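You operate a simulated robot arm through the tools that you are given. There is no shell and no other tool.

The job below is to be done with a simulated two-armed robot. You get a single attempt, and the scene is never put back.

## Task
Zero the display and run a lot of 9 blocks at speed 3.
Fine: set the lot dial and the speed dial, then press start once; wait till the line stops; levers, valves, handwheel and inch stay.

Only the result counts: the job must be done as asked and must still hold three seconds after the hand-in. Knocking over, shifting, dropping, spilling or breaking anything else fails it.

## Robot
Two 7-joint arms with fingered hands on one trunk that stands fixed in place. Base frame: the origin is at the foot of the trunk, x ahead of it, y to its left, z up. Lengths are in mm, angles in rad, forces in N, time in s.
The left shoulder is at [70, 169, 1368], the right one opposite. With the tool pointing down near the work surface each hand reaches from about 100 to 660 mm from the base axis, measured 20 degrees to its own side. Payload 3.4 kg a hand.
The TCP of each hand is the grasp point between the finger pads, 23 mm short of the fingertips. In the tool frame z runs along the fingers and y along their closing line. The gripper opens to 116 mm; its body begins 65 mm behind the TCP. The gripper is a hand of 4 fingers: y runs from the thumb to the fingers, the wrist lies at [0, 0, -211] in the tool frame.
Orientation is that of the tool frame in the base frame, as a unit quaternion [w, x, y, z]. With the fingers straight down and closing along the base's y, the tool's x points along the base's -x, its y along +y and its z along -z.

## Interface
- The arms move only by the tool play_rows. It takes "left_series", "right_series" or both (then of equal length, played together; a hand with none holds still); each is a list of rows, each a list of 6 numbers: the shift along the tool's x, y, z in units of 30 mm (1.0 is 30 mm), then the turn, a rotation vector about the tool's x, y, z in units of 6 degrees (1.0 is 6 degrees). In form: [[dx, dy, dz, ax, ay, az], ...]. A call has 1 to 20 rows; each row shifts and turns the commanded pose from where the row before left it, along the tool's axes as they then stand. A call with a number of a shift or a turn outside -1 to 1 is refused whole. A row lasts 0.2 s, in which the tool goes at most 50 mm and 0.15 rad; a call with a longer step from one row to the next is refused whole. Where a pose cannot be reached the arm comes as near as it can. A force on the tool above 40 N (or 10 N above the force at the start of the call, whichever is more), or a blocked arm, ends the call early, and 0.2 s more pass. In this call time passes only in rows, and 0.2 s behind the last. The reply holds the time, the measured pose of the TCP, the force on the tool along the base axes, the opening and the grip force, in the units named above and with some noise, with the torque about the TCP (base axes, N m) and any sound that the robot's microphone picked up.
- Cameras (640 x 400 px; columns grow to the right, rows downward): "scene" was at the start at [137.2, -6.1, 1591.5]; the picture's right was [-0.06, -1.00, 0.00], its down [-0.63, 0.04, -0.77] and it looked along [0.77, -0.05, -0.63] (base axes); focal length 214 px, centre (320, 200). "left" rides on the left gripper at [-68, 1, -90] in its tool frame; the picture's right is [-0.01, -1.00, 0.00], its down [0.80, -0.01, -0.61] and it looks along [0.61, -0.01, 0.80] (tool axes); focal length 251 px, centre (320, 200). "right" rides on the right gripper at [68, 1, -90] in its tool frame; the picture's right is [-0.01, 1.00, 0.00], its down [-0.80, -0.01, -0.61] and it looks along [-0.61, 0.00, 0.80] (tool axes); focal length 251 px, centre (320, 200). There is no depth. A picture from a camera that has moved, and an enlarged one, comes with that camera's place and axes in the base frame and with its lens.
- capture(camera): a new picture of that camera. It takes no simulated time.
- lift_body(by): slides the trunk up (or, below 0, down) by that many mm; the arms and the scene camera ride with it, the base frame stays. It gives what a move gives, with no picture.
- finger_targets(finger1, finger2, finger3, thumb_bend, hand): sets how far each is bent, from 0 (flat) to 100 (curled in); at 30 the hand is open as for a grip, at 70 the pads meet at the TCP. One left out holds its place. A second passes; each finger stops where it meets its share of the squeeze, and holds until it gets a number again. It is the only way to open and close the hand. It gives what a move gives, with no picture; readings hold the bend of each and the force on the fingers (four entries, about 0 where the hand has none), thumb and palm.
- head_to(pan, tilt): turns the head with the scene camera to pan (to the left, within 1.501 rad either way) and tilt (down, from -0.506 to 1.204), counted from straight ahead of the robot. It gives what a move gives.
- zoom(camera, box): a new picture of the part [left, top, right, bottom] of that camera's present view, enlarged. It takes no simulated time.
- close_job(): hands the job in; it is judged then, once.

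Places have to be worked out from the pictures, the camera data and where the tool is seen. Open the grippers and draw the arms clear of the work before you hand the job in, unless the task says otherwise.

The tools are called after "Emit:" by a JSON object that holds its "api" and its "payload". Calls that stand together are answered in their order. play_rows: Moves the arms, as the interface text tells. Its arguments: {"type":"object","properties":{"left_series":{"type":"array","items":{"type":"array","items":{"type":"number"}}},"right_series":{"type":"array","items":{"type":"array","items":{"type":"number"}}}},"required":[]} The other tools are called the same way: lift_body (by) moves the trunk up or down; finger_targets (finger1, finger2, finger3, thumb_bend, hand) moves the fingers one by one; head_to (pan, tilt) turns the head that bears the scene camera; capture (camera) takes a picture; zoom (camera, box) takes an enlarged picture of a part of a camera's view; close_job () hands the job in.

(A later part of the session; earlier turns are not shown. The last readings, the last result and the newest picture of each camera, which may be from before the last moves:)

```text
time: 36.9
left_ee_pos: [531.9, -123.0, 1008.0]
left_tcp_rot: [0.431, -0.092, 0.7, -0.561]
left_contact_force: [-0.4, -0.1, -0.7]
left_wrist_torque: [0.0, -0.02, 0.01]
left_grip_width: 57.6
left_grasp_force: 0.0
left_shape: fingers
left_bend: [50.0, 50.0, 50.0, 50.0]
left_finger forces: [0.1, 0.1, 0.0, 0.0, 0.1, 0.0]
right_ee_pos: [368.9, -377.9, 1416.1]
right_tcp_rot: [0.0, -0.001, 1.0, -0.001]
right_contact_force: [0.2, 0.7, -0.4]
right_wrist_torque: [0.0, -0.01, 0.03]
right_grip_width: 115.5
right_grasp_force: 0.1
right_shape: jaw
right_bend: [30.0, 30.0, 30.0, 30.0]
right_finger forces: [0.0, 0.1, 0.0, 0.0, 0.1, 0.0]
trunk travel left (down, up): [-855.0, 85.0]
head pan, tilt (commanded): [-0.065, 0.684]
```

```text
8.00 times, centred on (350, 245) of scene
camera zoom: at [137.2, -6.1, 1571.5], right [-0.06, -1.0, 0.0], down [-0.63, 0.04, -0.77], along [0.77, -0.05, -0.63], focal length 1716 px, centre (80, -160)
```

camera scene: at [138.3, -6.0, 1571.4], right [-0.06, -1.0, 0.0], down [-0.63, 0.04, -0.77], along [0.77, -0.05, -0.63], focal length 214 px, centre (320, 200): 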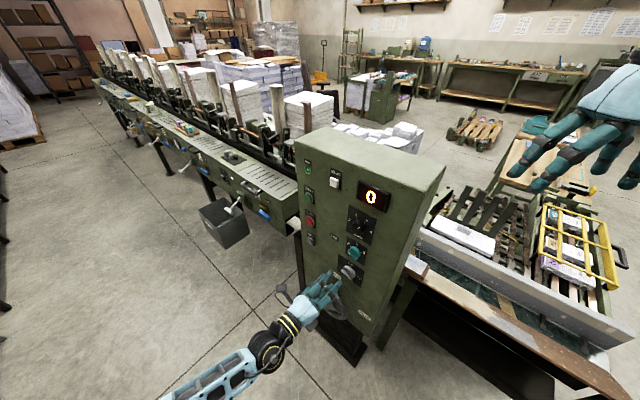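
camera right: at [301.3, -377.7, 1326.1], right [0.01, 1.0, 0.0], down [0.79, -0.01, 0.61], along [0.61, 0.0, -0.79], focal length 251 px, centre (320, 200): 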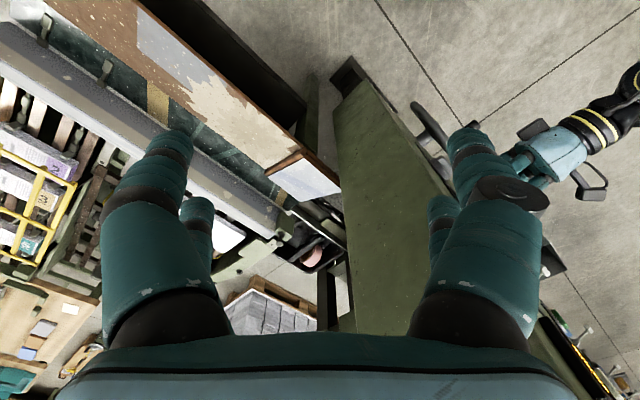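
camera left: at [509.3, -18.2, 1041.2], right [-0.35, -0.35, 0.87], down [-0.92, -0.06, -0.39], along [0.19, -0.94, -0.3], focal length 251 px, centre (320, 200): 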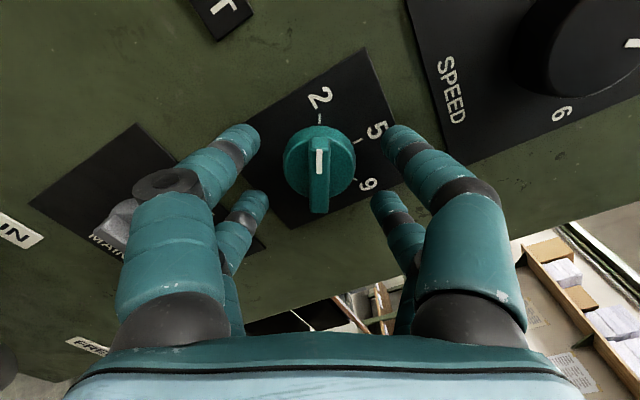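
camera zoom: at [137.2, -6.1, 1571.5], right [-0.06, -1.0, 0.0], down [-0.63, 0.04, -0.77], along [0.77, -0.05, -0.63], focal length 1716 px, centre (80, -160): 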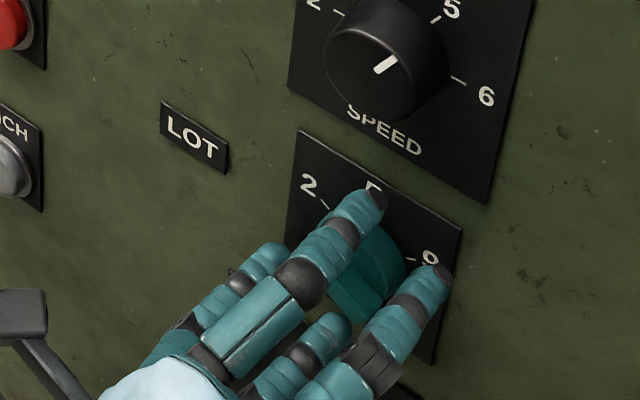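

Centred and about 17 mm tip-to-panel. I'll shift 2 mm along the bar, go 3 mm deeper, then close the fingers onto the bar.

Emit:
{"api": "play_rows", "payload": {"left_series": [[0.07, 0, 0.1, 0, 0, 0], [0, 0, 0, 0, 0, 0]]}}

Emit:
{"api": "finger_targets", "payload": {"hand": "left", "finger1": 62, "finger2": 62, "finger3": 62, "thumb_bend": 62}}

Emit:
{"api": "capture", "payload": {"camera": "left"}}

Emit:
{"api": "zoom", "payload": {"camera": "scene", "box": [310, 220, 390, 270]}}

```text
time: 37.5
left_ee_pos: [532.3, -126.0, 1006.3]
left_tcp_rot: [0.431, -0.093, 0.7, -0.562]
left_contact_force: [-0.4, 0.2, 0.3]
left_wrist_torque: [0.02, 0.0, 0.01]
left_grip_width: 57.7
left_grasp_force: 0.0
left_shape: fingers
left_bend: [50.0, 50.0, 50.0, 50.0]
left_finger forces: [0.1, 0.1, 0.0, 0.0, 0.0, 0.1]
right_ee_pos: [369.1, -376.4, 1416.4]
right_tcp_rot: [0.0, 0.0, 1.0, 0.0]
right_contact_force: [0.4, 0.6, 0.9]
right_wrist_torque: [-0.03, -0.01, 0.0]
right_grip_width: 116.3
right_grasp_force: 0.0
right_shape: jaw
right_bend: [30.0, 30.0, 30.0, 30.0]
right_finger forces: [0.0, 0.1, 0.0, 0.1, 0.0, 0.0]
trunk travel left (down, up): [-855.0, 85.0]
head pan, tilt (commanded): [-0.065, 0.684]
```

```text
time: 38.5
left_ee_pos: [532.5, -127.0, 1007.1]
left_tcp_rot: [0.431, -0.092, 0.701, -0.561]
left_contact_force: [0.6, 0.3, 0.0]
left_wrist_torque: [-0.02, -0.07, -0.01]
left_grip_width: 25.6
left_grasp_force: 0.5
left_shape: fingers
left_bend: [61.0, 62.0, 62.0, 61.0]
left_finger forces: [0.5, 0.0, 0.0, 0.0, 0.6, 0.1]
right_ee_pos: [369.8, -376.6, 1417.9]
right_tcp_rot: [0.0, 0.0, 1.0, 0.0]
right_contact_force: [-0.2, 0.3, -0.1]
right_wrist_torque: [0.0, 0.0, 0.04]
right_grip_width: 115.9
right_grasp_force: 0.1
right_shape: jaw
right_bend: [30.0, 30.0, 30.0, 30.0]
right_finger forces: [0.0, 0.1, 0.1, 0.1, 0.0, 0.0]
trunk travel left (down, up): [-855.0, 85.0]
head pan, tilt (commanded): [-0.065, 0.684]
```

```text
taken
camera left: at [510.4, -21.4, 1040.2], right [-0.35, -0.35, 0.87], down [-0.92, -0.06, -0.39], along [0.19, -0.94, -0.3], focal length 251 px, centre (320, 200)
```

left: 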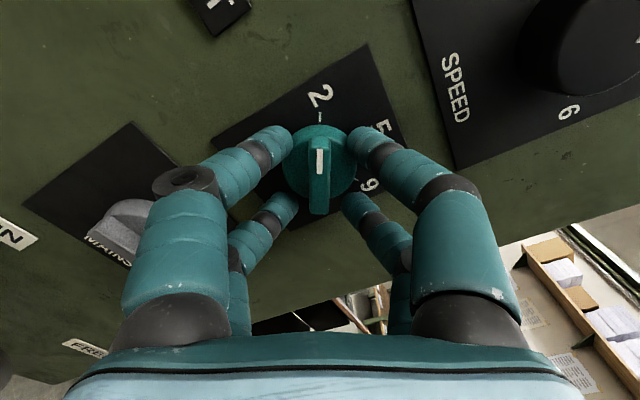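

```text
8.00 times, centred on (350, 245) of scene
camera zoom: at [137.2, -6.2, 1571.5], right [-0.06, -1.0, 0.0], down [-0.63, 0.04, -0.77], along [0.77, -0.05, -0.63], focal length 1716 px, centre (80, -160)
```

zoom: 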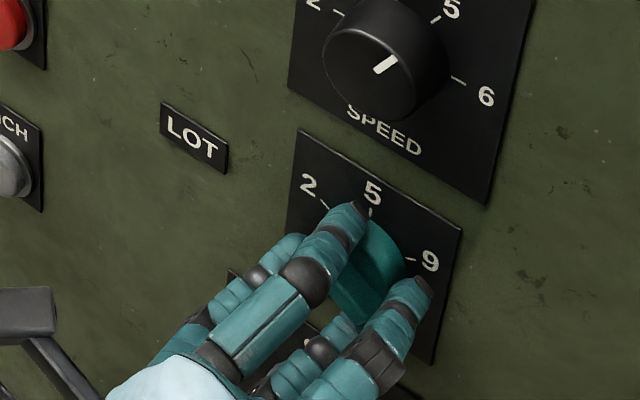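

Only the upper pair is touching, on the disc rim, so the tips are slightly too deep. I'll ease the fingers, back off 4 mm so they close onto the raised bar instead.

Emit:
{"api": "finger_targets", "payload": {"hand": "left", "finger1": 56, "finger2": 56, "finger3": 56, "thumb_bend": 56}}

Emit:
{"api": "play_rows", "payload": {"left_series": [[-0.03, 0, -0.14, 0, 0, 0], [0, 0, 0, 0, 0, 0]]}}

Emit:
{"api": "finger_targets", "payload": {"hand": "left", "finger1": 68, "finger2": 68, "finger3": 68, "thumb_bend": 68}}

Emit:
{"api": "capture", "payload": {"camera": "left"}}

Emit:
{"api": "zoom", "payload": {"camera": "scene", "box": [310, 220, 390, 270]}}

```text
time: 39.5
left_ee_pos: [531.8, -127.1, 1006.8]
left_tcp_rot: [0.431, -0.093, 0.7, -0.561]
left_contact_force: [-0.8, -0.4, -0.1]
left_wrist_torque: [0.01, 0.0, 0.0]
left_grip_width: 40.1
left_grasp_force: 0.1
left_shape: fingers
left_bend: [56.0, 56.0, 56.0, 56.0]
left_finger forces: [0.0, 0.0, 0.0, 0.0, 0.0, 0.0]
right_ee_pos: [369.2, -377.6, 1415.6]
right_tcp_rot: [0.0, 0.001, 1.0, 0.0]
right_contact_force: [0.3, 0.4, -0.3]
right_wrist_torque: [0.0, -0.03, 0.0]
right_grip_width: 116.0
right_grasp_force: 0.1
right_shape: jaw
right_bend: [30.0, 30.0, 30.0, 30.0]
right_finger forces: [0.0, 0.0, 0.0, 0.0, 0.0, 0.0]
trunk travel left (down, up): [-855.0, 85.0]
head pan, tilt (commanded): [-0.065, 0.684]
```

```text
time: 40.1
left_ee_pos: [529.0, -122.9, 1006.7]
left_tcp_rot: [0.431, -0.093, 0.7, -0.561]
left_contact_force: [0.5, 0.9, 0.5]
left_wrist_torque: [0.01, -0.03, 0.01]
left_grip_width: 39.8
left_grasp_force: 0.0
left_shape: fingers
left_bend: [56.0, 56.0, 56.0, 56.0]
left_finger forces: [0.0, 0.0, 0.1, 0.1, 0.0, 0.0]
right_ee_pos: [368.7, -377.4, 1415.7]
right_tcp_rot: [0.0, 0.0, 1.0, -0.001]
right_contact_force: [0.3, 0.4, 0.0]
right_wrist_torque: [-0.01, 0.05, -0.02]
right_grip_width: 115.9
right_grasp_force: 0.1
right_shape: jaw
right_bend: [30.0, 30.0, 30.0, 30.0]
right_finger forces: [0.0, 0.0, 0.0, 0.0, 0.0, 0.0]
trunk travel left (down, up): [-855.0, 85.0]
head pan, tilt (commanded): [-0.065, 0.684]
```

```text
time: 41.1
left_ee_pos: [529.9, -122.0, 1007.3]
left_tcp_rot: [0.432, -0.093, 0.7, -0.561]
left_contact_force: [0.2, 1.1, 1.0]
left_wrist_torque: [0.0, 0.0, 0.04]
left_grip_width: 11.2
left_grasp_force: 2.2
left_shape: fingers
left_bend: [66.0, 67.0, 67.0, 67.0]
left_finger forces: [1.4, 0.5, 0.5, 0.1, 1.8, 0.0]
right_ee_pos: [368.8, -376.5, 1417.3]
right_tcp_rot: [0.0, 0.0, 1.0, 0.0]
right_contact_force: [-0.4, -0.2, 0.0]
right_wrist_torque: [-0.02, -0.02, 0.01]
right_grip_width: 115.7
right_grasp_force: 0.0
right_shape: jaw
right_bend: [30.0, 30.0, 30.0, 30.0]
right_finger forces: [0.1, 0.0, 0.1, 0.0, 0.0, 0.0]
trunk travel left (down, up): [-855.0, 85.0]
head pan, tilt (commanded): [-0.065, 0.684]
```

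```text
taken
camera left: at [507.5, -17.4, 1040.5], right [-0.35, -0.35, 0.87], down [-0.92, -0.06, -0.39], along [0.19, -0.94, -0.3], focal length 251 px, centre (320, 200)
```

left: 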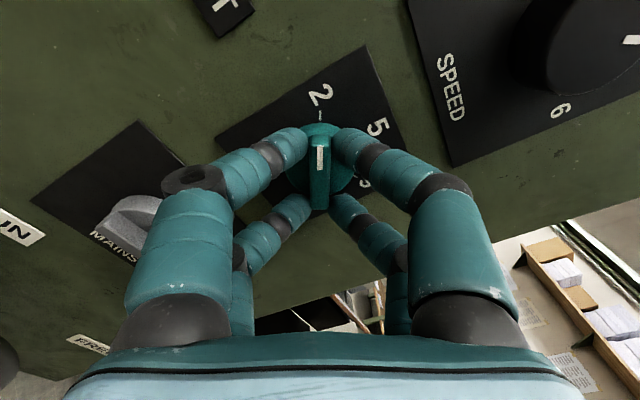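

```text
8.00 times, centred on (350, 245) of scene
camera zoom: at [137.1, -6.0, 1571.6], right [-0.06, -1.0, 0.0], down [-0.63, 0.04, -0.77], along [0.77, -0.05, -0.63], focal length 1716 px, centre (80, -160)
```

zoom: 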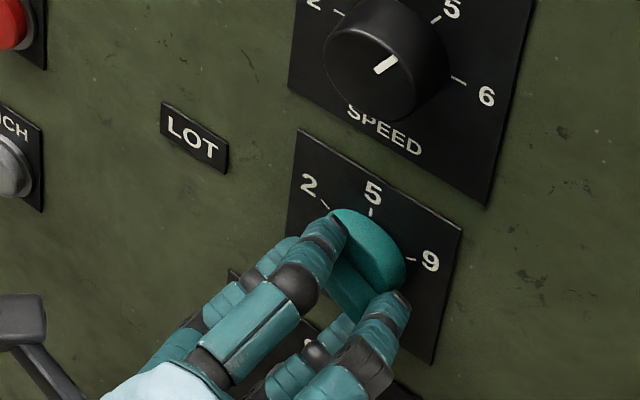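

All four fingers now grip the bar (width 11 mm). I'll turn clockwise 30° first and check that the knob follows.

Emit:
{"api": "play_rows", "payload": {"left_series": [[0, 0, 0, 0, 0, 1], [0, 0, 0, 0, 0, 1], [0, 0, 0, 0, 0, 1], [0, 0, 0, 0, 0, 1], [0, 0, 0, 0, 0, 1]]}}

Emit:
{"api": "capture", "payload": {"camera": "left"}}

Emit:
{"api": "zoom", "payload": {"camera": "scene", "box": [310, 220, 390, 270]}}

```text
time: 42.3
left_ee_pos: [530.2, -121.6, 1006.4]
left_tcp_rot: [0.562, 0.091, 0.701, -0.429]
left_contact_force: [0.6, 1.3, -0.4]
left_wrist_torque: [-0.06, 0.0, 0.05]
left_grip_width: 11.1
left_grasp_force: 2.5
left_shape: fingers
left_bend: [66.0, 67.0, 67.0, 67.0]
left_finger forces: [2.0, 0.6, 0.6, 0.0, 1.3, 0.0]
right_ee_pos: [369.5, -376.4, 1417.6]
right_tcp_rot: [0.0, 0.0, 1.0, 0.0]
right_contact_force: [0.4, 0.2, 0.1]
right_wrist_torque: [0.06, 0.0, 0.04]
right_grip_width: 115.8
right_grasp_force: 0.1
right_shape: jaw
right_bend: [30.0, 30.0, 30.0, 30.0]
right_finger forces: [0.0, 0.0, 0.1, 0.1, 0.0, 0.1]
trunk travel left (down, up): [-855.0, 85.0]
head pan, tilt (commanded): [-0.065, 0.684]
```

```text
taken
camera left: at [490.2, -34.9, 1065.4], right [-0.61, -0.61, 0.51], down [-0.71, 0.14, -0.69], along [0.35, -0.78, -0.52], focal length 251 px, centre (320, 200)
```

left: 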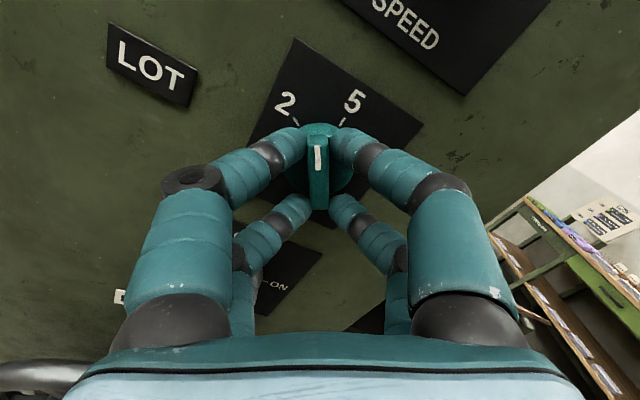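

```text
8.00 times, centred on (350, 245) of scene
camera zoom: at [137.4, -5.8, 1571.5], right [-0.06, -1.0, 0.0], down [-0.63, 0.04, -0.77], along [0.77, -0.05, -0.63], focal length 1716 px, centre (80, -160)
```

zoom: 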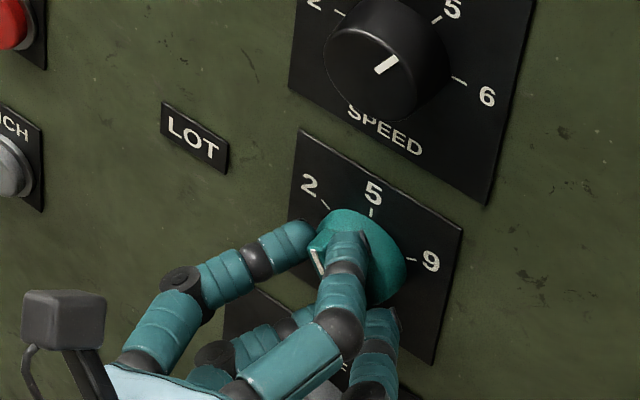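

The knob follows the hand — the pointer is midway between 2 and 5. I'll continue clockwise another 48°.

Emit:
{"api": "play_rows", "payload": {"left_series": [[0, 0, 0, 0, 0, 1], [0, 0, 0, 0, 0, 1], [0, 0, 0, 0, 0, 1], [0, 0, 0, 0, 0, 1], [0, 0, 0, 0, 0, 1], [0, 0, 0, 0, 0, 1], [0, 0, 0, 0, 0, 1], [0, 0, 0, 0, 0, 1]]}}

Emit:
{"api": "capture", "payload": {"camera": "left"}}

Emit:
{"api": "capture", "payload": {"camera": "scene"}}

```text
time: 44.1
left_ee_pos: [532.4, -121.7, 1007.0]
left_tcp_rot: [0.688, 0.368, 0.603, -0.164]
left_contact_force: [-0.8, 3.9, -1.3]
left_wrist_torque: [-0.04, 0.02, 0.03]
left_grip_width: 10.2
left_grasp_force: 2.7
left_shape: fingers
left_bend: [66.0, 67.0, 67.0, 68.0]
left_finger forces: [2.4, 0.9, 0.8, 0.1, 0.7, 0.0]
right_ee_pos: [370.6, -376.7, 1417.2]
right_tcp_rot: [0.0, 0.0, 1.0, -0.001]
right_contact_force: [-0.8, -1.1, 0.1]
right_wrist_torque: [-0.02, -0.05, -0.01]
right_grip_width: 115.7
right_grasp_force: 0.1
right_shape: jaw
right_bend: [30.0, 30.0, 30.0, 30.0]
right_finger forces: [0.0, 0.1, 0.1, 0.0, 0.0, 0.0]
trunk travel left (down, up): [-855.0, 85.0]
head pan, tilt (commanded): [-0.065, 0.684]
```

```text
taken
camera left: at [452.1, -74.0, 1071.5], right [-0.67, -0.68, -0.3], down [-0.26, 0.6, -0.76], along [0.69, -0.43, -0.58], focal length 251 px, centre (320, 200)
```

left: 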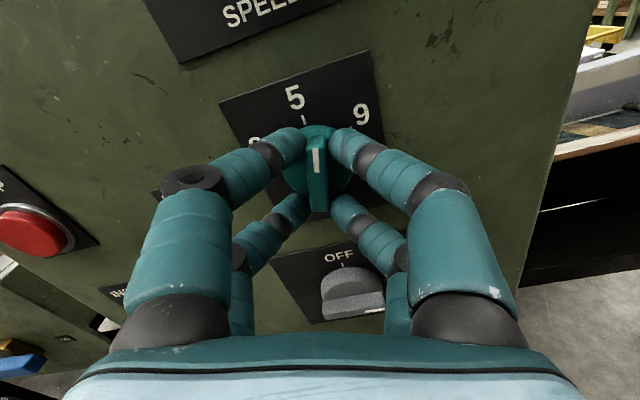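

```text
taken
camera scene: at [137.3, -5.3, 1571.5], right [-0.06, -1.0, 0.0], down [-0.63, 0.04, -0.77], along [0.77, -0.05, -0.63], focal length 214 px, centre (320, 200)
```

scene: 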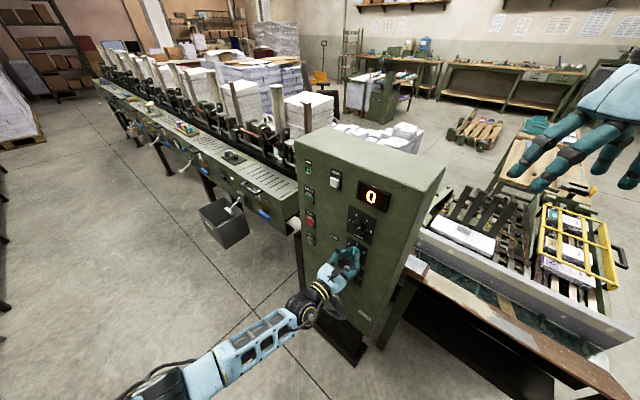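

The pointer has passed 5 and is following well. I'll turn the remaining 42° to 9.

Emit:
{"api": "play_rows", "payload": {"left_series": [[0, 0, 0, 0, 0, 1], [0, 0, 0, 0, 0, 1], [0, 0, 0, 0, 0, 1], [0, 0, 0, 0, 0, 1], [0, 0, 0, 0, 0, 1], [0, 0, 0, 0, 0, 1], [0, 0, 0, 0, 0, 1]]}}

Emit:
{"api": "capture", "payload": {"camera": "left"}}

Emit:
{"api": "zoom", "payload": {"camera": "scene", "box": [310, 220, 390, 270]}}

```text
time: 45.7
left_ee_pos: [530.3, -121.8, 1007.1]
left_tcp_rot: [0.702, 0.56, 0.431, 0.094]
left_contact_force: [0.7, 4.6, 0.9]
left_wrist_torque: [-0.05, 0.01, 0.08]
left_grip_width: 9.6
left_grasp_force: 2.5
left_shape: fingers
left_bend: [66.0, 66.0, 67.0, 68.0]
left_finger forces: [1.6, 3.2, 0.1, 0.0, 0.0, 0.1]
right_ee_pos: [369.7, -377.9, 1416.9]
right_tcp_rot: [-0.001, 0.0, 1.0, 0.0]
right_contact_force: [0.4, 0.1, -0.7]
right_wrist_torque: [-0.02, -0.04, -0.01]
right_grip_width: 115.7
right_grasp_force: 0.1
right_shape: jaw
right_bend: [30.0, 30.0, 30.0, 30.0]
right_finger forces: [0.0, 0.0, 0.0, 0.0, 0.0, 0.0]
trunk travel left (down, up): [-855.0, 85.0]
head pan, tilt (commanded): [-0.065, 0.684]
```

```text
taken
camera left: at [424.8, -101.4, 1041.1], right [-0.36, -0.36, -0.86], down [0.05, 0.91, -0.4], along [0.93, -0.19, -0.31], focal length 251 px, centre (320, 200)
```

left: 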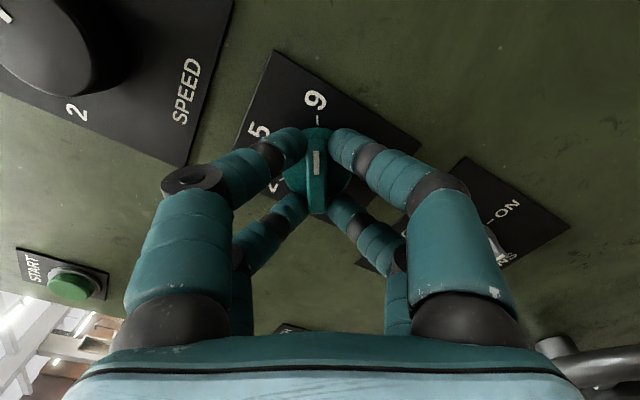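

```text
8.00 times, centred on (350, 245) of scene
camera zoom: at [137.6, -4.9, 1571.5], right [-0.06, -1.0, 0.0], down [-0.63, 0.04, -0.77], along [0.77, -0.05, -0.63], focal length 1716 px, centre (80, -160)
```

zoom: 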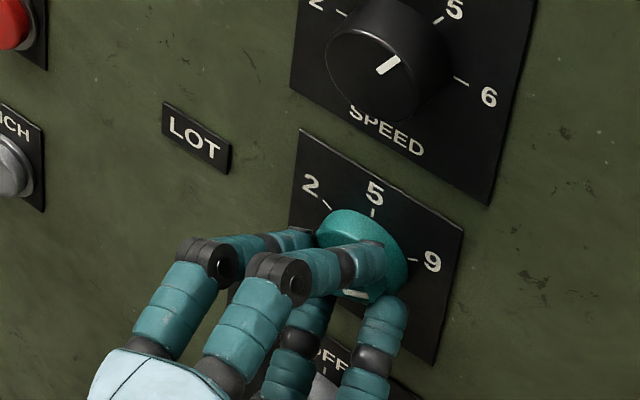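

The pointer seems to be at 9. I'll zoom in to verify before releasing.

Emit:
{"api": "zoom", "payload": {"camera": "left", "box": [270, 85, 366, 145]}}

Emit:
{"api": "zoom", "payload": {"camera": "left", "box": [256, 120, 384, 220]}}

```text
6.67 times, centred on (318, 115) of left
camera zoom: at [424.8, -101.4, 1041.1], right [-0.36, -0.36, -0.86], down [0.05, 0.91, -0.4], along [0.93, -0.19, -0.31], focal length 1676 px, centre (333, 767)
```

zoom: 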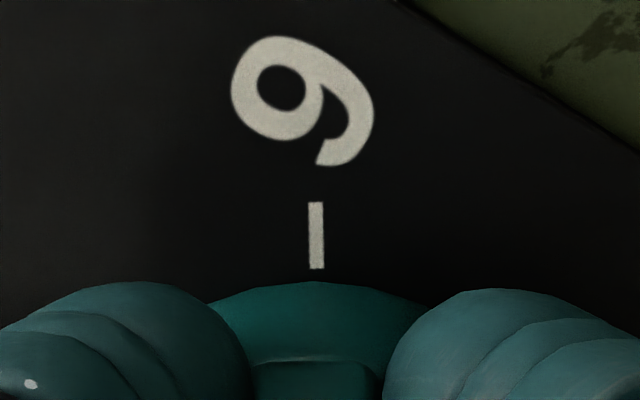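

```text
4.00 times, centred on (320, 170) of left
camera zoom: at [424.8, -101.4, 1041.1], right [-0.36, -0.36, -0.86], down [0.05, 0.91, -0.4], along [0.93, -0.19, -0.31], focal length 1006 px, centre (320, 320)
```

zoom: 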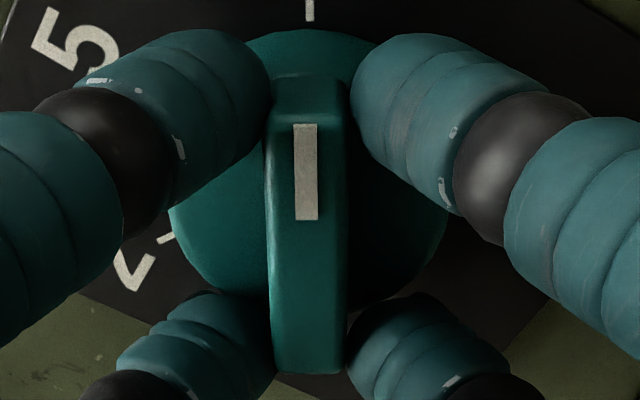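

The pointer mark lines up with the 9 tick. I'll open the fingers, back off and check the dial.

Emit:
{"api": "finger_targets", "payload": {"hand": "left", "finger1": 52, "finger2": 52, "finger3": 52, "thumb_bend": 52}}

Emit:
{"api": "play_rows", "payload": {"left_series": [[0, 0, -0.5, 0, 0, 0], [0, 0, -1, 0, 0, 0], [0, 0, -1, 0, 0, 0], [0, 0, -0.5, 0, 0, 0]]}}

Emit:
{"api": "capture", "payload": {"camera": "left"}}

Emit:
{"api": "zoom", "payload": {"camera": "left", "box": [256, 60, 384, 140]}}

Emit:
{"api": "capture", "payload": {"camera": "scene"}}

```text
time: 46.7
left_ee_pos: [531.1, -123.5, 1006.9]
left_tcp_rot: [0.702, 0.56, 0.43, 0.094]
left_contact_force: [-0.4, -0.3, -0.4]
left_wrist_torque: [-0.01, 0.02, 0.03]
left_grip_width: 51.6
left_grasp_force: 0.2
left_shape: fingers
left_bend: [52.0, 52.0, 52.0, 52.0]
left_finger forces: [0.0, 0.0, 0.0, 0.0, 0.0, 0.0]
right_ee_pos: [370.5, -377.4, 1416.2]
right_tcp_rot: [0.0, 0.0, 1.0, 0.0]
right_contact_force: [0.5, -0.1, 0.0]
right_wrist_torque: [-0.02, 0.0, 0.0]
right_grip_width: 115.9
right_grasp_force: 0.1
right_shape: jaw
right_bend: [30.0, 30.0, 30.0, 30.0]
right_finger forces: [0.0, 0.1, 0.1, 0.0, 0.0, 0.0]
trunk travel left (down, up): [-855.0, 85.0]
head pan, tilt (commanded): [-0.065, 0.684]
```

```text
time: 47.7
left_ee_pos: [467.9, -59.7, 1008.9]
left_tcp_rot: [0.701, 0.56, 0.431, 0.093]
left_contact_force: [0.3, -0.2, 0.0]
left_wrist_torque: [0.0, 0.0, 0.02]
left_grip_width: 52.1
left_grasp_force: 0.0
left_shape: fingers
left_bend: [52.0, 52.0, 52.0, 52.0]
left_finger forces: [0.0, 0.1, 0.1, 0.1, 0.0, 0.1]
right_ee_pos: [368.6, -376.7, 1417.0]
right_tcp_rot: [0.0, 0.0, 1.0, 0.0]
right_contact_force: [-0.1, 0.6, -0.5]
right_wrist_torque: [0.04, -0.02, -0.01]
right_grip_width: 115.7
right_grasp_force: 0.2
right_shape: jaw
right_bend: [30.0, 30.0, 30.0, 30.0]
right_finger forces: [0.1, 0.1, 0.0, 0.0, 0.0, 0.0]
trunk travel left (down, up): [-855.0, 85.0]
head pan, tilt (commanded): [-0.065, 0.684]
```

```text
taken
camera left: at [361.4, -38.7, 1042.7], right [-0.36, -0.36, -0.86], down [0.05, 0.91, -0.4], along [0.93, -0.19, -0.31], focal length 251 px, centre (320, 200)
```

left: 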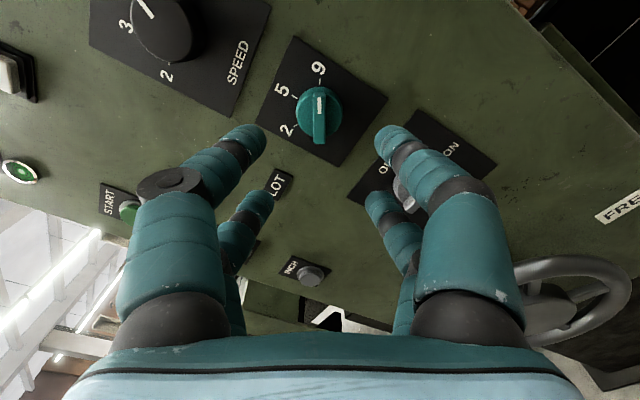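

```text
5.00 times, centred on (320, 100) of left
camera zoom: at [361.4, -38.7, 1042.7], right [-0.36, -0.36, -0.86], down [0.05, 0.91, -0.4], along [0.93, -0.19, -0.31], focal length 1257 px, centre (320, 700)
```

zoom: 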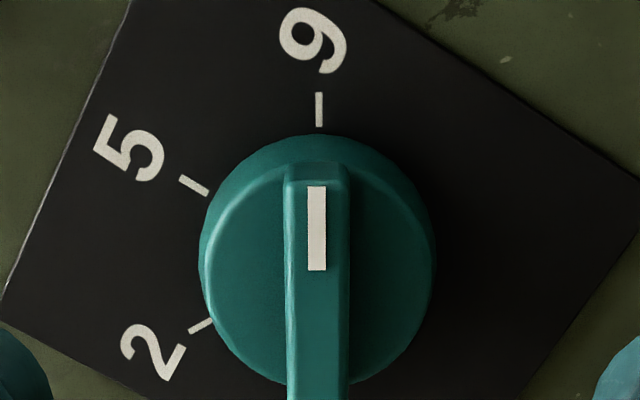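

```text
taken
camera scene: at [136.9, -6.0, 1571.6], right [-0.06, -1.0, 0.0], down [-0.63, 0.04, -0.78], along [0.77, -0.05, -0.63], focal length 214 px, centre (320, 200)
```

scene: 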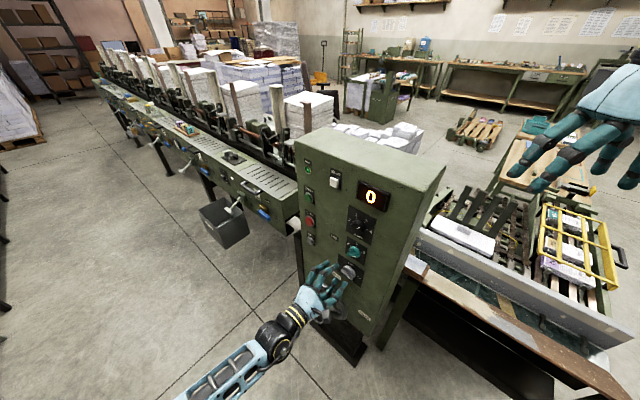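

LOT is now on 9. Next is the SPEED knob: I'll move the hand straight up ~113 mm in front of it, keeping the same distance from the panel.

Emit:
{"api": "play_rows", "payload": {"left_series": [[-0.472, 0.817, 0, 0, 0, 0], [-0.472, 0.817, 0, 0, 0, 0], [-0.472, 0.817, 0, 0, 0, 0], [-0.472, 0.817, 0, 0, 0, 0]]}}

Emit:
{"api": "capture", "payload": {"camera": "left"}}

Emit:
{"api": "zoom", "payload": {"camera": "left", "box": [256, 60, 384, 140]}}

Emit:
{"api": "capture", "payload": {"camera": "scene"}}

```text
time: 48.7
left_ee_pos: [468.1, -59.5, 1121.8]
left_tcp_rot: [0.702, 0.56, 0.431, 0.093]
left_contact_force: [-0.6, -0.4, -0.3]
left_wrist_torque: [0.0, 0.02, 0.0]
left_grip_width: 51.8
left_grasp_force: 0.0
left_shape: fingers
left_bend: [52.0, 52.0, 52.0, 52.0]
left_finger forces: [0.0, 0.0, 0.1, 0.1, 0.0, 0.0]
right_ee_pos: [369.7, -377.4, 1416.3]
right_tcp_rot: [0.0, 0.0, 1.0, 0.001]
right_contact_force: [-0.1, -0.6, -0.3]
right_wrist_torque: [-0.01, 0.04, 0.03]
right_grip_width: 115.9
right_grasp_force: 0.0
right_shape: jaw
right_bend: [30.0, 30.0, 30.0, 30.0]
right_finger forces: [0.0, 0.0, 0.0, 0.0, 0.0, 0.1]
trunk travel left (down, up): [-855.0, 85.0]
head pan, tilt (commanded): [-0.065, 0.684]
```

```text
taken
camera left: at [361.6, -38.7, 1156.5], right [-0.36, -0.36, -0.86], down [0.05, 0.91, -0.4], along [0.93, -0.19, -0.31], focal length 251 px, centre (320, 200)
```

left: 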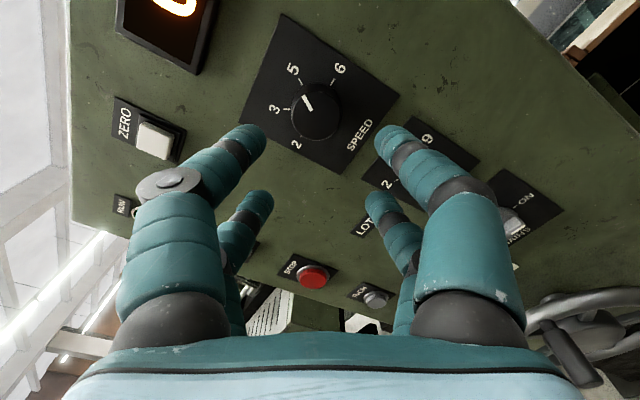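

```text
5.00 times, centred on (320, 100) of left
camera zoom: at [361.6, -38.7, 1156.5], right [-0.36, -0.36, -0.86], down [0.05, 0.91, -0.4], along [0.93, -0.19, -0.31], focal length 1257 px, centre (320, 700)
```

zoom: 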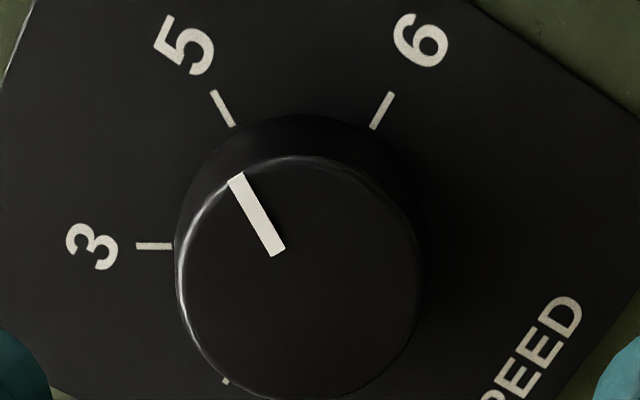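

```text
taken
camera scene: at [136.9, -6.4, 1571.5], right [-0.06, -1.0, 0.0], down [-0.63, 0.04, -0.78], along [0.77, -0.05, -0.63], focal length 214 px, centre (320, 200)
```

scene: 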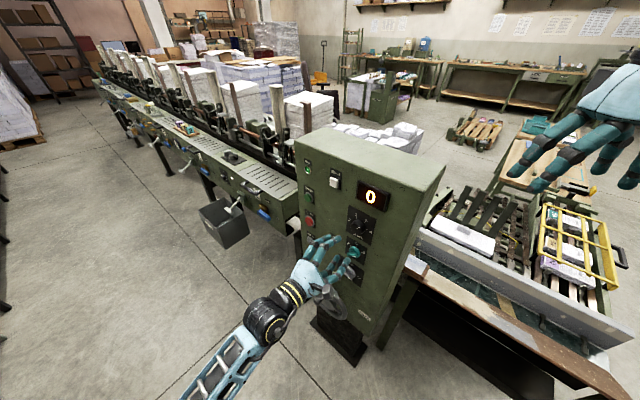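

The SPEED centre sits at tool (1.7, 2.7). I'll correct for that and advance to about 45 mm TCP distance.

Emit:
{"api": "play_rows", "payload": {"left_series": [[0.057, 0.09, 0.8, 0, 0, 0], [0, 0, 0.9, 0, 0, 0], [0, 0, 0.8, 0, 0, 0], [0, 0, 0.35, 0, 0, 0]]}}

Emit:
{"api": "capture", "payload": {"camera": "left"}}

Emit:
{"api": "zoom", "payload": {"camera": "scene", "box": [310, 180, 406, 240]}}

```text
time: 49.7
left_ee_pos: [530.2, -118.3, 1121.5]
left_tcp_rot: [0.701, 0.56, 0.431, 0.093]
left_contact_force: [0.1, 0.2, -0.9]
left_wrist_torque: [0.02, 0.02, 0.03]
left_grip_width: 51.8
left_grasp_force: 0.1
left_shape: fingers
left_bend: [52.0, 52.0, 52.0, 52.0]
left_finger forces: [0.0, 0.0, 0.0, 0.0, 0.0, 0.1]
right_ee_pos: [369.8, -376.8, 1416.9]
right_tcp_rot: [0.0, 0.0, 1.0, 0.0]
right_contact_force: [-0.8, -0.5, 0.5]
right_wrist_torque: [0.02, 0.02, 0.03]
right_grip_width: 116.2
right_grasp_force: 0.1
right_shape: jaw
right_bend: [30.0, 30.0, 30.0, 30.0]
right_finger forces: [0.0, 0.0, 0.0, 0.0, 0.0, 0.0]
trunk travel left (down, up): [-855.0, 85.0]
head pan, tilt (commanded): [-0.065, 0.684]
```

```text
taken
camera left: at [424.1, -98.1, 1155.6], right [-0.36, -0.36, -0.86], down [0.05, 0.91, -0.4], along [0.93, -0.19, -0.31], focal length 251 px, centre (320, 200)
```

left: 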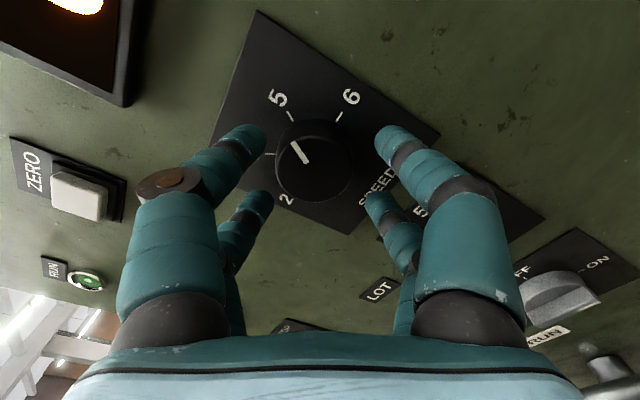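

```text
6.67 times, centred on (358, 210) of scene
camera zoom: at [137.5, -6.3, 1571.5], right [-0.06, -1.0, 0.0], down [-0.63, 0.04, -0.77], along [0.77, -0.05, -0.63], focal length 1430 px, centre (67, 133)
```

zoom: 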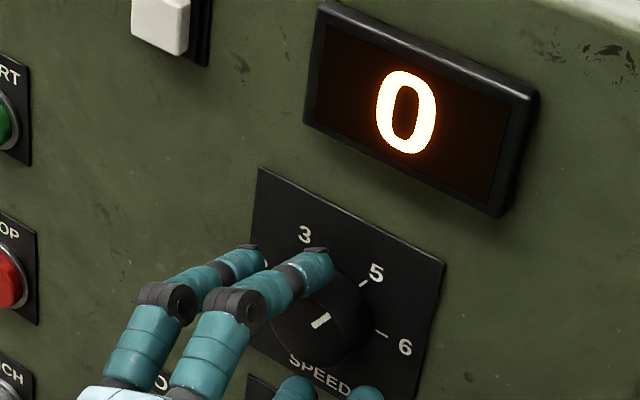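

Centred on the SPEED knob. I'll advance 14 mm more so the fingertips overlap the knob's side, watching the force.

Emit:
{"api": "play_rows", "payload": {"left_series": [[0, 0, 0.25, 0, 0, 0], [0, 0, 0.15, 0, 0, 0], [0, 0, 0.07, 0, 0, 0], [0, 0, 0, 0, 0, 0]]}}

Emit:
{"api": "finger_targets", "payload": {"hand": "left", "finger1": 66, "finger2": 66, "finger3": 66, "thumb_bend": 66}}

Emit:
{"api": "capture", "payload": {"camera": "left"}}

Emit:
{"api": "zoom", "payload": {"camera": "scene", "box": [310, 180, 406, 240]}}

```text
time: 50.7
left_ee_pos: [540.0, -127.3, 1122.5]
left_tcp_rot: [0.702, 0.56, 0.43, 0.094]
left_contact_force: [-3.4, 4.8, -0.6]
left_wrist_torque: [0.13, 0.12, -0.11]
left_grip_width: 52.4
left_grasp_force: 2.8
left_shape: fingers
left_bend: [52.0, 52.0, 52.0, 52.0]
left_finger forces: [0.0, 0.0, 2.5, 0.0, 3.5, 0.1]
right_ee_pos: [368.4, -376.2, 1417.5]
right_tcp_rot: [0.001, -0.001, 1.0, -0.001]
right_contact_force: [0.2, 0.4, 0.5]
right_wrist_torque: [0.0, -0.01, 0.01]
right_grip_width: 115.9
right_grasp_force: 0.0
right_shape: jaw
right_bend: [30.0, 30.0, 30.0, 30.0]
right_finger forces: [0.1, 0.0, 0.1, 0.1, 0.0, 0.0]
trunk travel left (down, up): [-855.0, 85.0]
head pan, tilt (commanded): [-0.065, 0.684]
```

```text
time: 51.7
left_ee_pos: [539.1, -128.8, 1122.9]
left_tcp_rot: [0.702, 0.561, 0.43, 0.093]
left_contact_force: [0.1, 0.9, 4.5]
left_wrist_torque: [-0.06, -0.07, 0.01]
left_grip_width: 25.3
left_grasp_force: 5.8
left_shape: fingers
left_bend: [61.0, 62.0, 64.0, 63.0]
left_finger forces: [4.7, 3.2, 0.9, 0.0, 3.6, 0.1]
right_ee_pos: [368.4, -376.0, 1416.9]
right_tcp_rot: [0.001, 0.0, 1.0, 0.0]
right_contact_force: [0.5, -0.6, 0.4]
right_wrist_torque: [0.03, -0.01, 0.0]
right_grip_width: 115.7
right_grasp_force: 0.1
right_shape: jaw
right_bend: [30.0, 30.0, 30.0, 30.0]
right_finger forces: [0.0, 0.0, 0.0, 0.1, 0.0, 0.1]
trunk travel left (down, up): [-855.0, 85.0]
head pan, tilt (commanded): [-0.065, 0.684]
```

```text
taken
camera left: at [432.7, -107.0, 1156.9], right [-0.36, -0.36, -0.86], down [0.05, 0.91, -0.4], along [0.93, -0.19, -0.31], focal length 251 px, centre (320, 200)
```

left: 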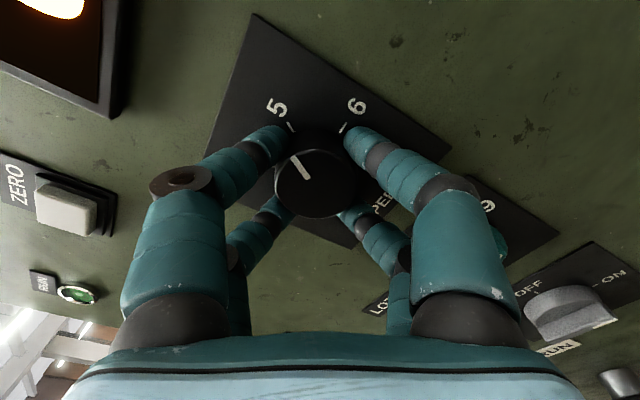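

```text
6.67 times, centred on (358, 210) of scene
camera zoom: at [136.3, -5.7, 1571.7], right [-0.06, -1.0, 0.0], down [-0.63, 0.04, -0.78], along [0.77, -0.05, -0.63], focal length 1430 px, centre (67, 133)
```

zoom: 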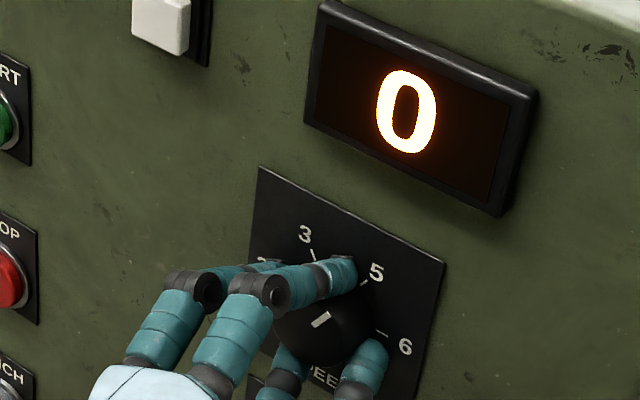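

The knob is gripped by all four digits, with the thumb-side tips lightly touching the plate. I'll ease back 2 mm and turn counter-clockwise 24° to see if the knob follows.

Emit:
{"api": "play_rows", "payload": {"left_series": [[0, 0, -0.07, 0, 0, 0], [0, 0, 0, 0, 0, -1], [0, 0, 0, 0, 0, -1], [0, 0, 0, 0, 0, -1], [0, 0, 0, 0, 0, -1]]}}

Emit:
{"api": "capture", "payload": {"camera": "left"}}

Emit:
{"api": "zoom", "payload": {"camera": "scene", "box": [310, 180, 406, 240]}}

```text
time: 52.9
left_ee_pos: [537.8, -127.7, 1122.1]
left_tcp_rot: [0.705, 0.458, 0.538, -0.054]
left_contact_force: [1.6, -4.3, 4.1]
left_wrist_torque: [-0.01, -0.04, -0.03]
left_grip_width: 25.6
left_grasp_force: 6.4
left_shape: fingers
left_bend: [60.0, 62.0, 65.0, 63.0]
left_finger forces: [4.8, 2.0, 0.8, 0.1, 4.6, 0.0]
right_ee_pos: [367.3, -377.9, 1416.0]
right_tcp_rot: [0.0, 0.0, 1.0, 0.001]
right_contact_force: [-0.1, 0.2, 0.2]
right_wrist_torque: [-0.02, 0.02, 0.01]
right_grip_width: 116.0
right_grasp_force: 0.1
right_shape: jaw
right_bend: [30.0, 30.0, 30.0, 30.0]
right_finger forces: [0.0, 0.0, 0.0, 0.0, 0.0, 0.0]
trunk travel left (down, up): [-855.0, 85.0]
head pan, tilt (commanded): [-0.065, 0.684]
```

```text
taken
camera left: at [444.8, -93.0, 1177.5], right [-0.57, -0.58, -0.58], down [-0.1, 0.75, -0.65], along [0.81, -0.31, -0.49], focal length 251 px, centre (320, 200)
```

left: 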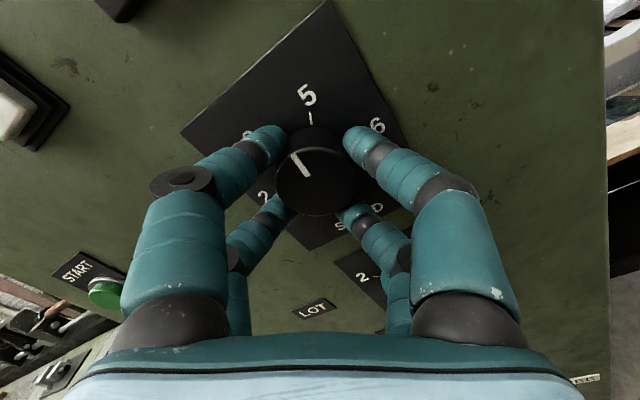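

```text
6.67 times, centred on (358, 210) of scene
camera zoom: at [136.8, -7.8, 1571.6], right [-0.06, -1.0, 0.0], down [-0.63, 0.04, -0.78], along [0.77, -0.05, -0.63], focal length 1430 px, centre (67, 133)
```

zoom: 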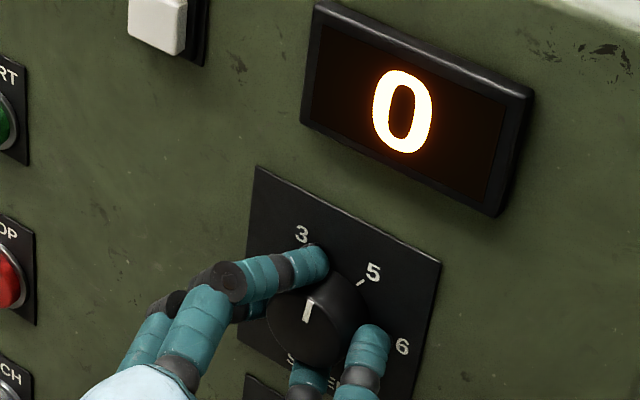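

The knob follows (pointer now left of 5, heading to 3). I'll turn the remaining 36°.

Emit:
{"api": "play_rows", "payload": {"left_series": [[0, 0, 0, 0, 0, -1], [0, 0, 0, 0, 0, -1], [0, 0, 0, 0, 0, -1], [0, 0, 0, 0, 0, -1], [0, 0, 0, 0, 0, -1], [0, 0, 0, 0, 0, -1]]}}

Emit:
{"api": "capture", "payload": {"camera": "left"}}

Emit:
{"api": "zoom", "payload": {"camera": "left", "box": [250, 80, 390, 220]}}

Emit:
{"api": "zoom", "payload": {"camera": "scene", "box": [310, 180, 406, 240]}}

```text
time: 54.3
left_ee_pos: [536.7, -126.2, 1121.9]
left_tcp_rot: [0.654, 0.269, 0.653, -0.271]
left_contact_force: [2.4, -5.5, 6.9]
left_wrist_torque: [0.0, -0.05, -0.1]
left_grip_width: 26.1
left_grasp_force: 6.7
left_shape: fingers
left_bend: [60.0, 64.0, 64.0, 62.0]
left_finger forces: [4.4, 1.1, 1.2, 0.1, 6.4, 0.0]
right_ee_pos: [369.3, -378.2, 1415.6]
right_tcp_rot: [0.0, 0.0, 1.0, 0.001]
right_contact_force: [0.5, 0.1, 0.7]
right_wrist_torque: [-0.02, -0.02, -0.04]
right_grip_width: 115.8
right_grasp_force: 0.0
right_shape: jaw
right_bend: [30.0, 30.0, 30.0, 30.0]
right_finger forces: [0.1, 0.0, 0.1, 0.0, 0.0, 0.1]
trunk travel left (down, up): [-855.0, 85.0]
head pan, tilt (commanded): [-0.065, 0.684]
```

```text
taken
camera left: at [472.9, -63.9, 1190.3], right [-0.71, -0.71, 0.01], down [-0.43, 0.42, -0.8], along [0.56, -0.57, -0.61], focal length 251 px, centre (320, 200)
```

left: 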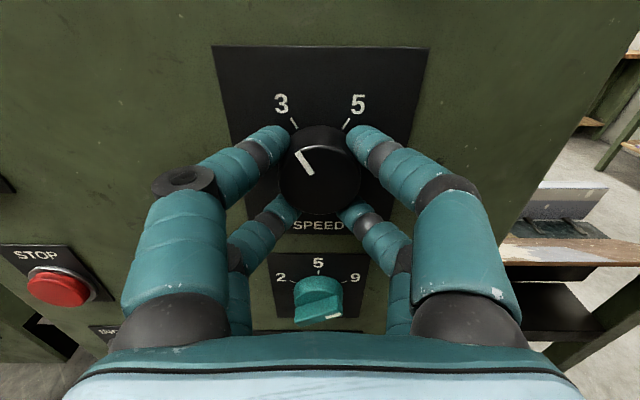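

```text
2.86 times, centred on (320, 150) of left
camera zoom: at [472.9, -63.9, 1190.3], right [-0.71, -0.71, 0.01], down [-0.43, 0.42, -0.8], along [0.56, -0.57, -0.61], focal length 718 px, centre (320, 343)
```

zoom: 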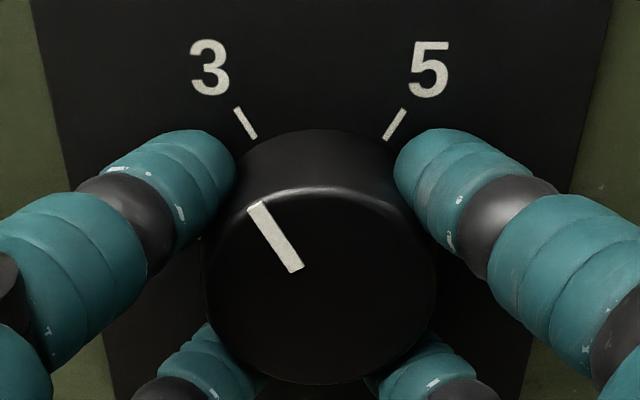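

```text
6.67 times, centred on (358, 210) of scene
camera zoom: at [136.5, -7.9, 1571.6], right [-0.06, -1.0, 0.0], down [-0.63, 0.04, -0.78], along [0.77, -0.05, -0.63], focal length 1430 px, centre (67, 133)
```

zoom: 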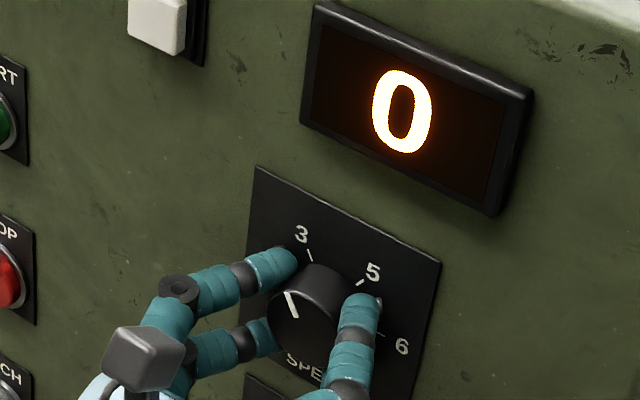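

The pointer now lines up with 3. I'll release, back off and verify.

Emit:
{"api": "finger_targets", "payload": {"hand": "left", "finger1": 50, "finger2": 50, "finger3": 50, "thumb_bend": 50}}

Emit:
{"api": "play_rows", "payload": {"left_series": [[0, 0, -0.5, 0, 0, 0], [0, 0, -1, 0, 0, 0], [0, 0, -1, 0, 0, 0], [0, 0, -1, 0, 0, 0]]}}

Emit:
{"api": "capture", "payload": {"camera": "left"}}

Emit:
{"api": "zoom", "payload": {"camera": "left", "box": [256, 70, 384, 150]}}

Emit:
{"api": "zoom", "payload": {"camera": "left", "box": [256, 150, 384, 230]}}

```text
time: 55.3
left_ee_pos: [537.7, -126.1, 1121.2]
left_tcp_rot: [0.654, 0.27, 0.653, -0.271]
left_contact_force: [-0.3, -0.6, -0.2]
left_wrist_torque: [0.0, -0.01, 0.01]
left_grip_width: 57.6
left_grasp_force: 0.0
left_shape: fingers
left_bend: [50.0, 50.0, 50.0, 50.0]
left_finger forces: [0.1, 0.0, 0.0, 0.0, 0.1, 0.0]
right_ee_pos: [368.7, -378.1, 1416.9]
right_tcp_rot: [0.0, 0.0, 1.0, 0.0]
right_contact_force: [0.9, 0.2, -0.2]
right_wrist_torque: [0.02, 0.02, 0.03]
right_grip_width: 115.9
right_grasp_force: 0.1
right_shape: jaw
right_bend: [30.0, 30.0, 30.0, 30.0]
right_finger forces: [0.0, 0.0, 0.0, 0.0, 0.0, 0.0]
trunk travel left (down, up): [-855.0, 85.0]
head pan, tilt (commanded): [-0.065, 0.684]
```

```text
time: 56.3
left_ee_pos: [463.1, -49.7, 1122.4]
left_tcp_rot: [0.654, 0.27, 0.653, -0.271]
left_contact_force: [0.0, -1.1, -0.2]
left_wrist_torque: [0.0, -0.03, 0.03]
left_grip_width: 57.5
left_grasp_force: 0.0
left_shape: fingers
left_bend: [50.0, 50.0, 50.0, 50.0]
left_finger forces: [0.0, 0.0, 0.1, 0.0, 0.0, 0.0]
right_ee_pos: [368.0, -377.1, 1415.9]
right_tcp_rot: [0.0, -0.001, 1.0, 0.0]
right_contact_force: [-0.1, -0.4, 0.7]
right_wrist_torque: [-0.02, -0.03, 0.04]
right_grip_width: 116.0
right_grasp_force: 0.0
right_shape: jaw
right_bend: [30.0, 30.0, 30.0, 30.0]
right_finger forces: [0.1, 0.0, 0.0, 0.0, 0.0, 0.0]
trunk travel left (down, up): [-855.0, 85.0]
head pan, tilt (commanded): [-0.065, 0.684]
```

```text
taken
camera left: at [399.0, 13.1, 1190.0], right [-0.71, -0.71, 0.01], down [-0.43, 0.42, -0.8], along [0.56, -0.57, -0.61], focal length 251 px, centre (320, 200)
```

left: 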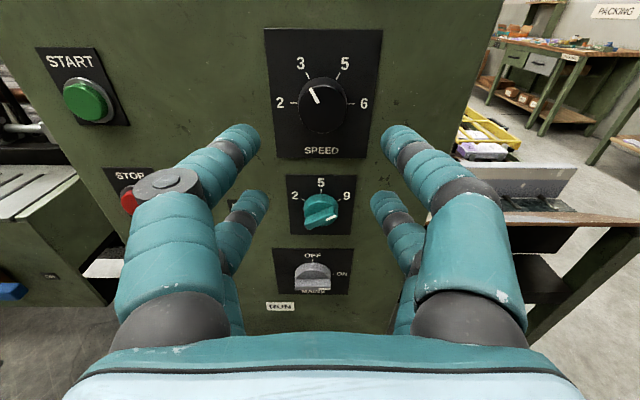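

```text
5.00 times, centred on (320, 110) of left
camera zoom: at [399.0, 13.1, 1190.0], right [-0.71, -0.71, 0.01], down [-0.43, 0.42, -0.8], along [0.56, -0.57, -0.61], focal length 1257 px, centre (320, 650)
```

zoom: 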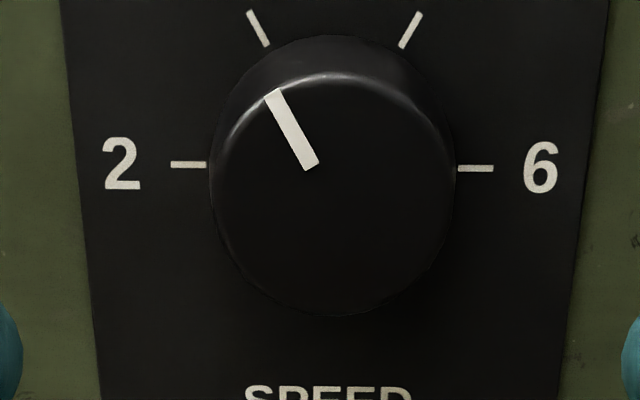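

```text
5.00 times, centred on (320, 190) of left
camera zoom: at [399.0, 13.1, 1190.0], right [-0.71, -0.71, 0.01], down [-0.43, 0.42, -0.8], along [0.56, -0.57, -0.61], focal length 1257 px, centre (320, 250)
```

zoom: 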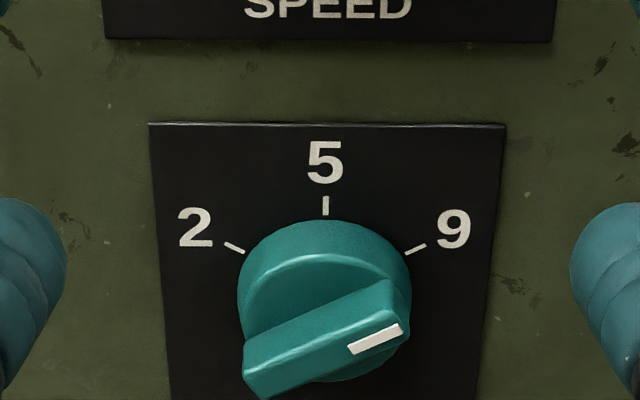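

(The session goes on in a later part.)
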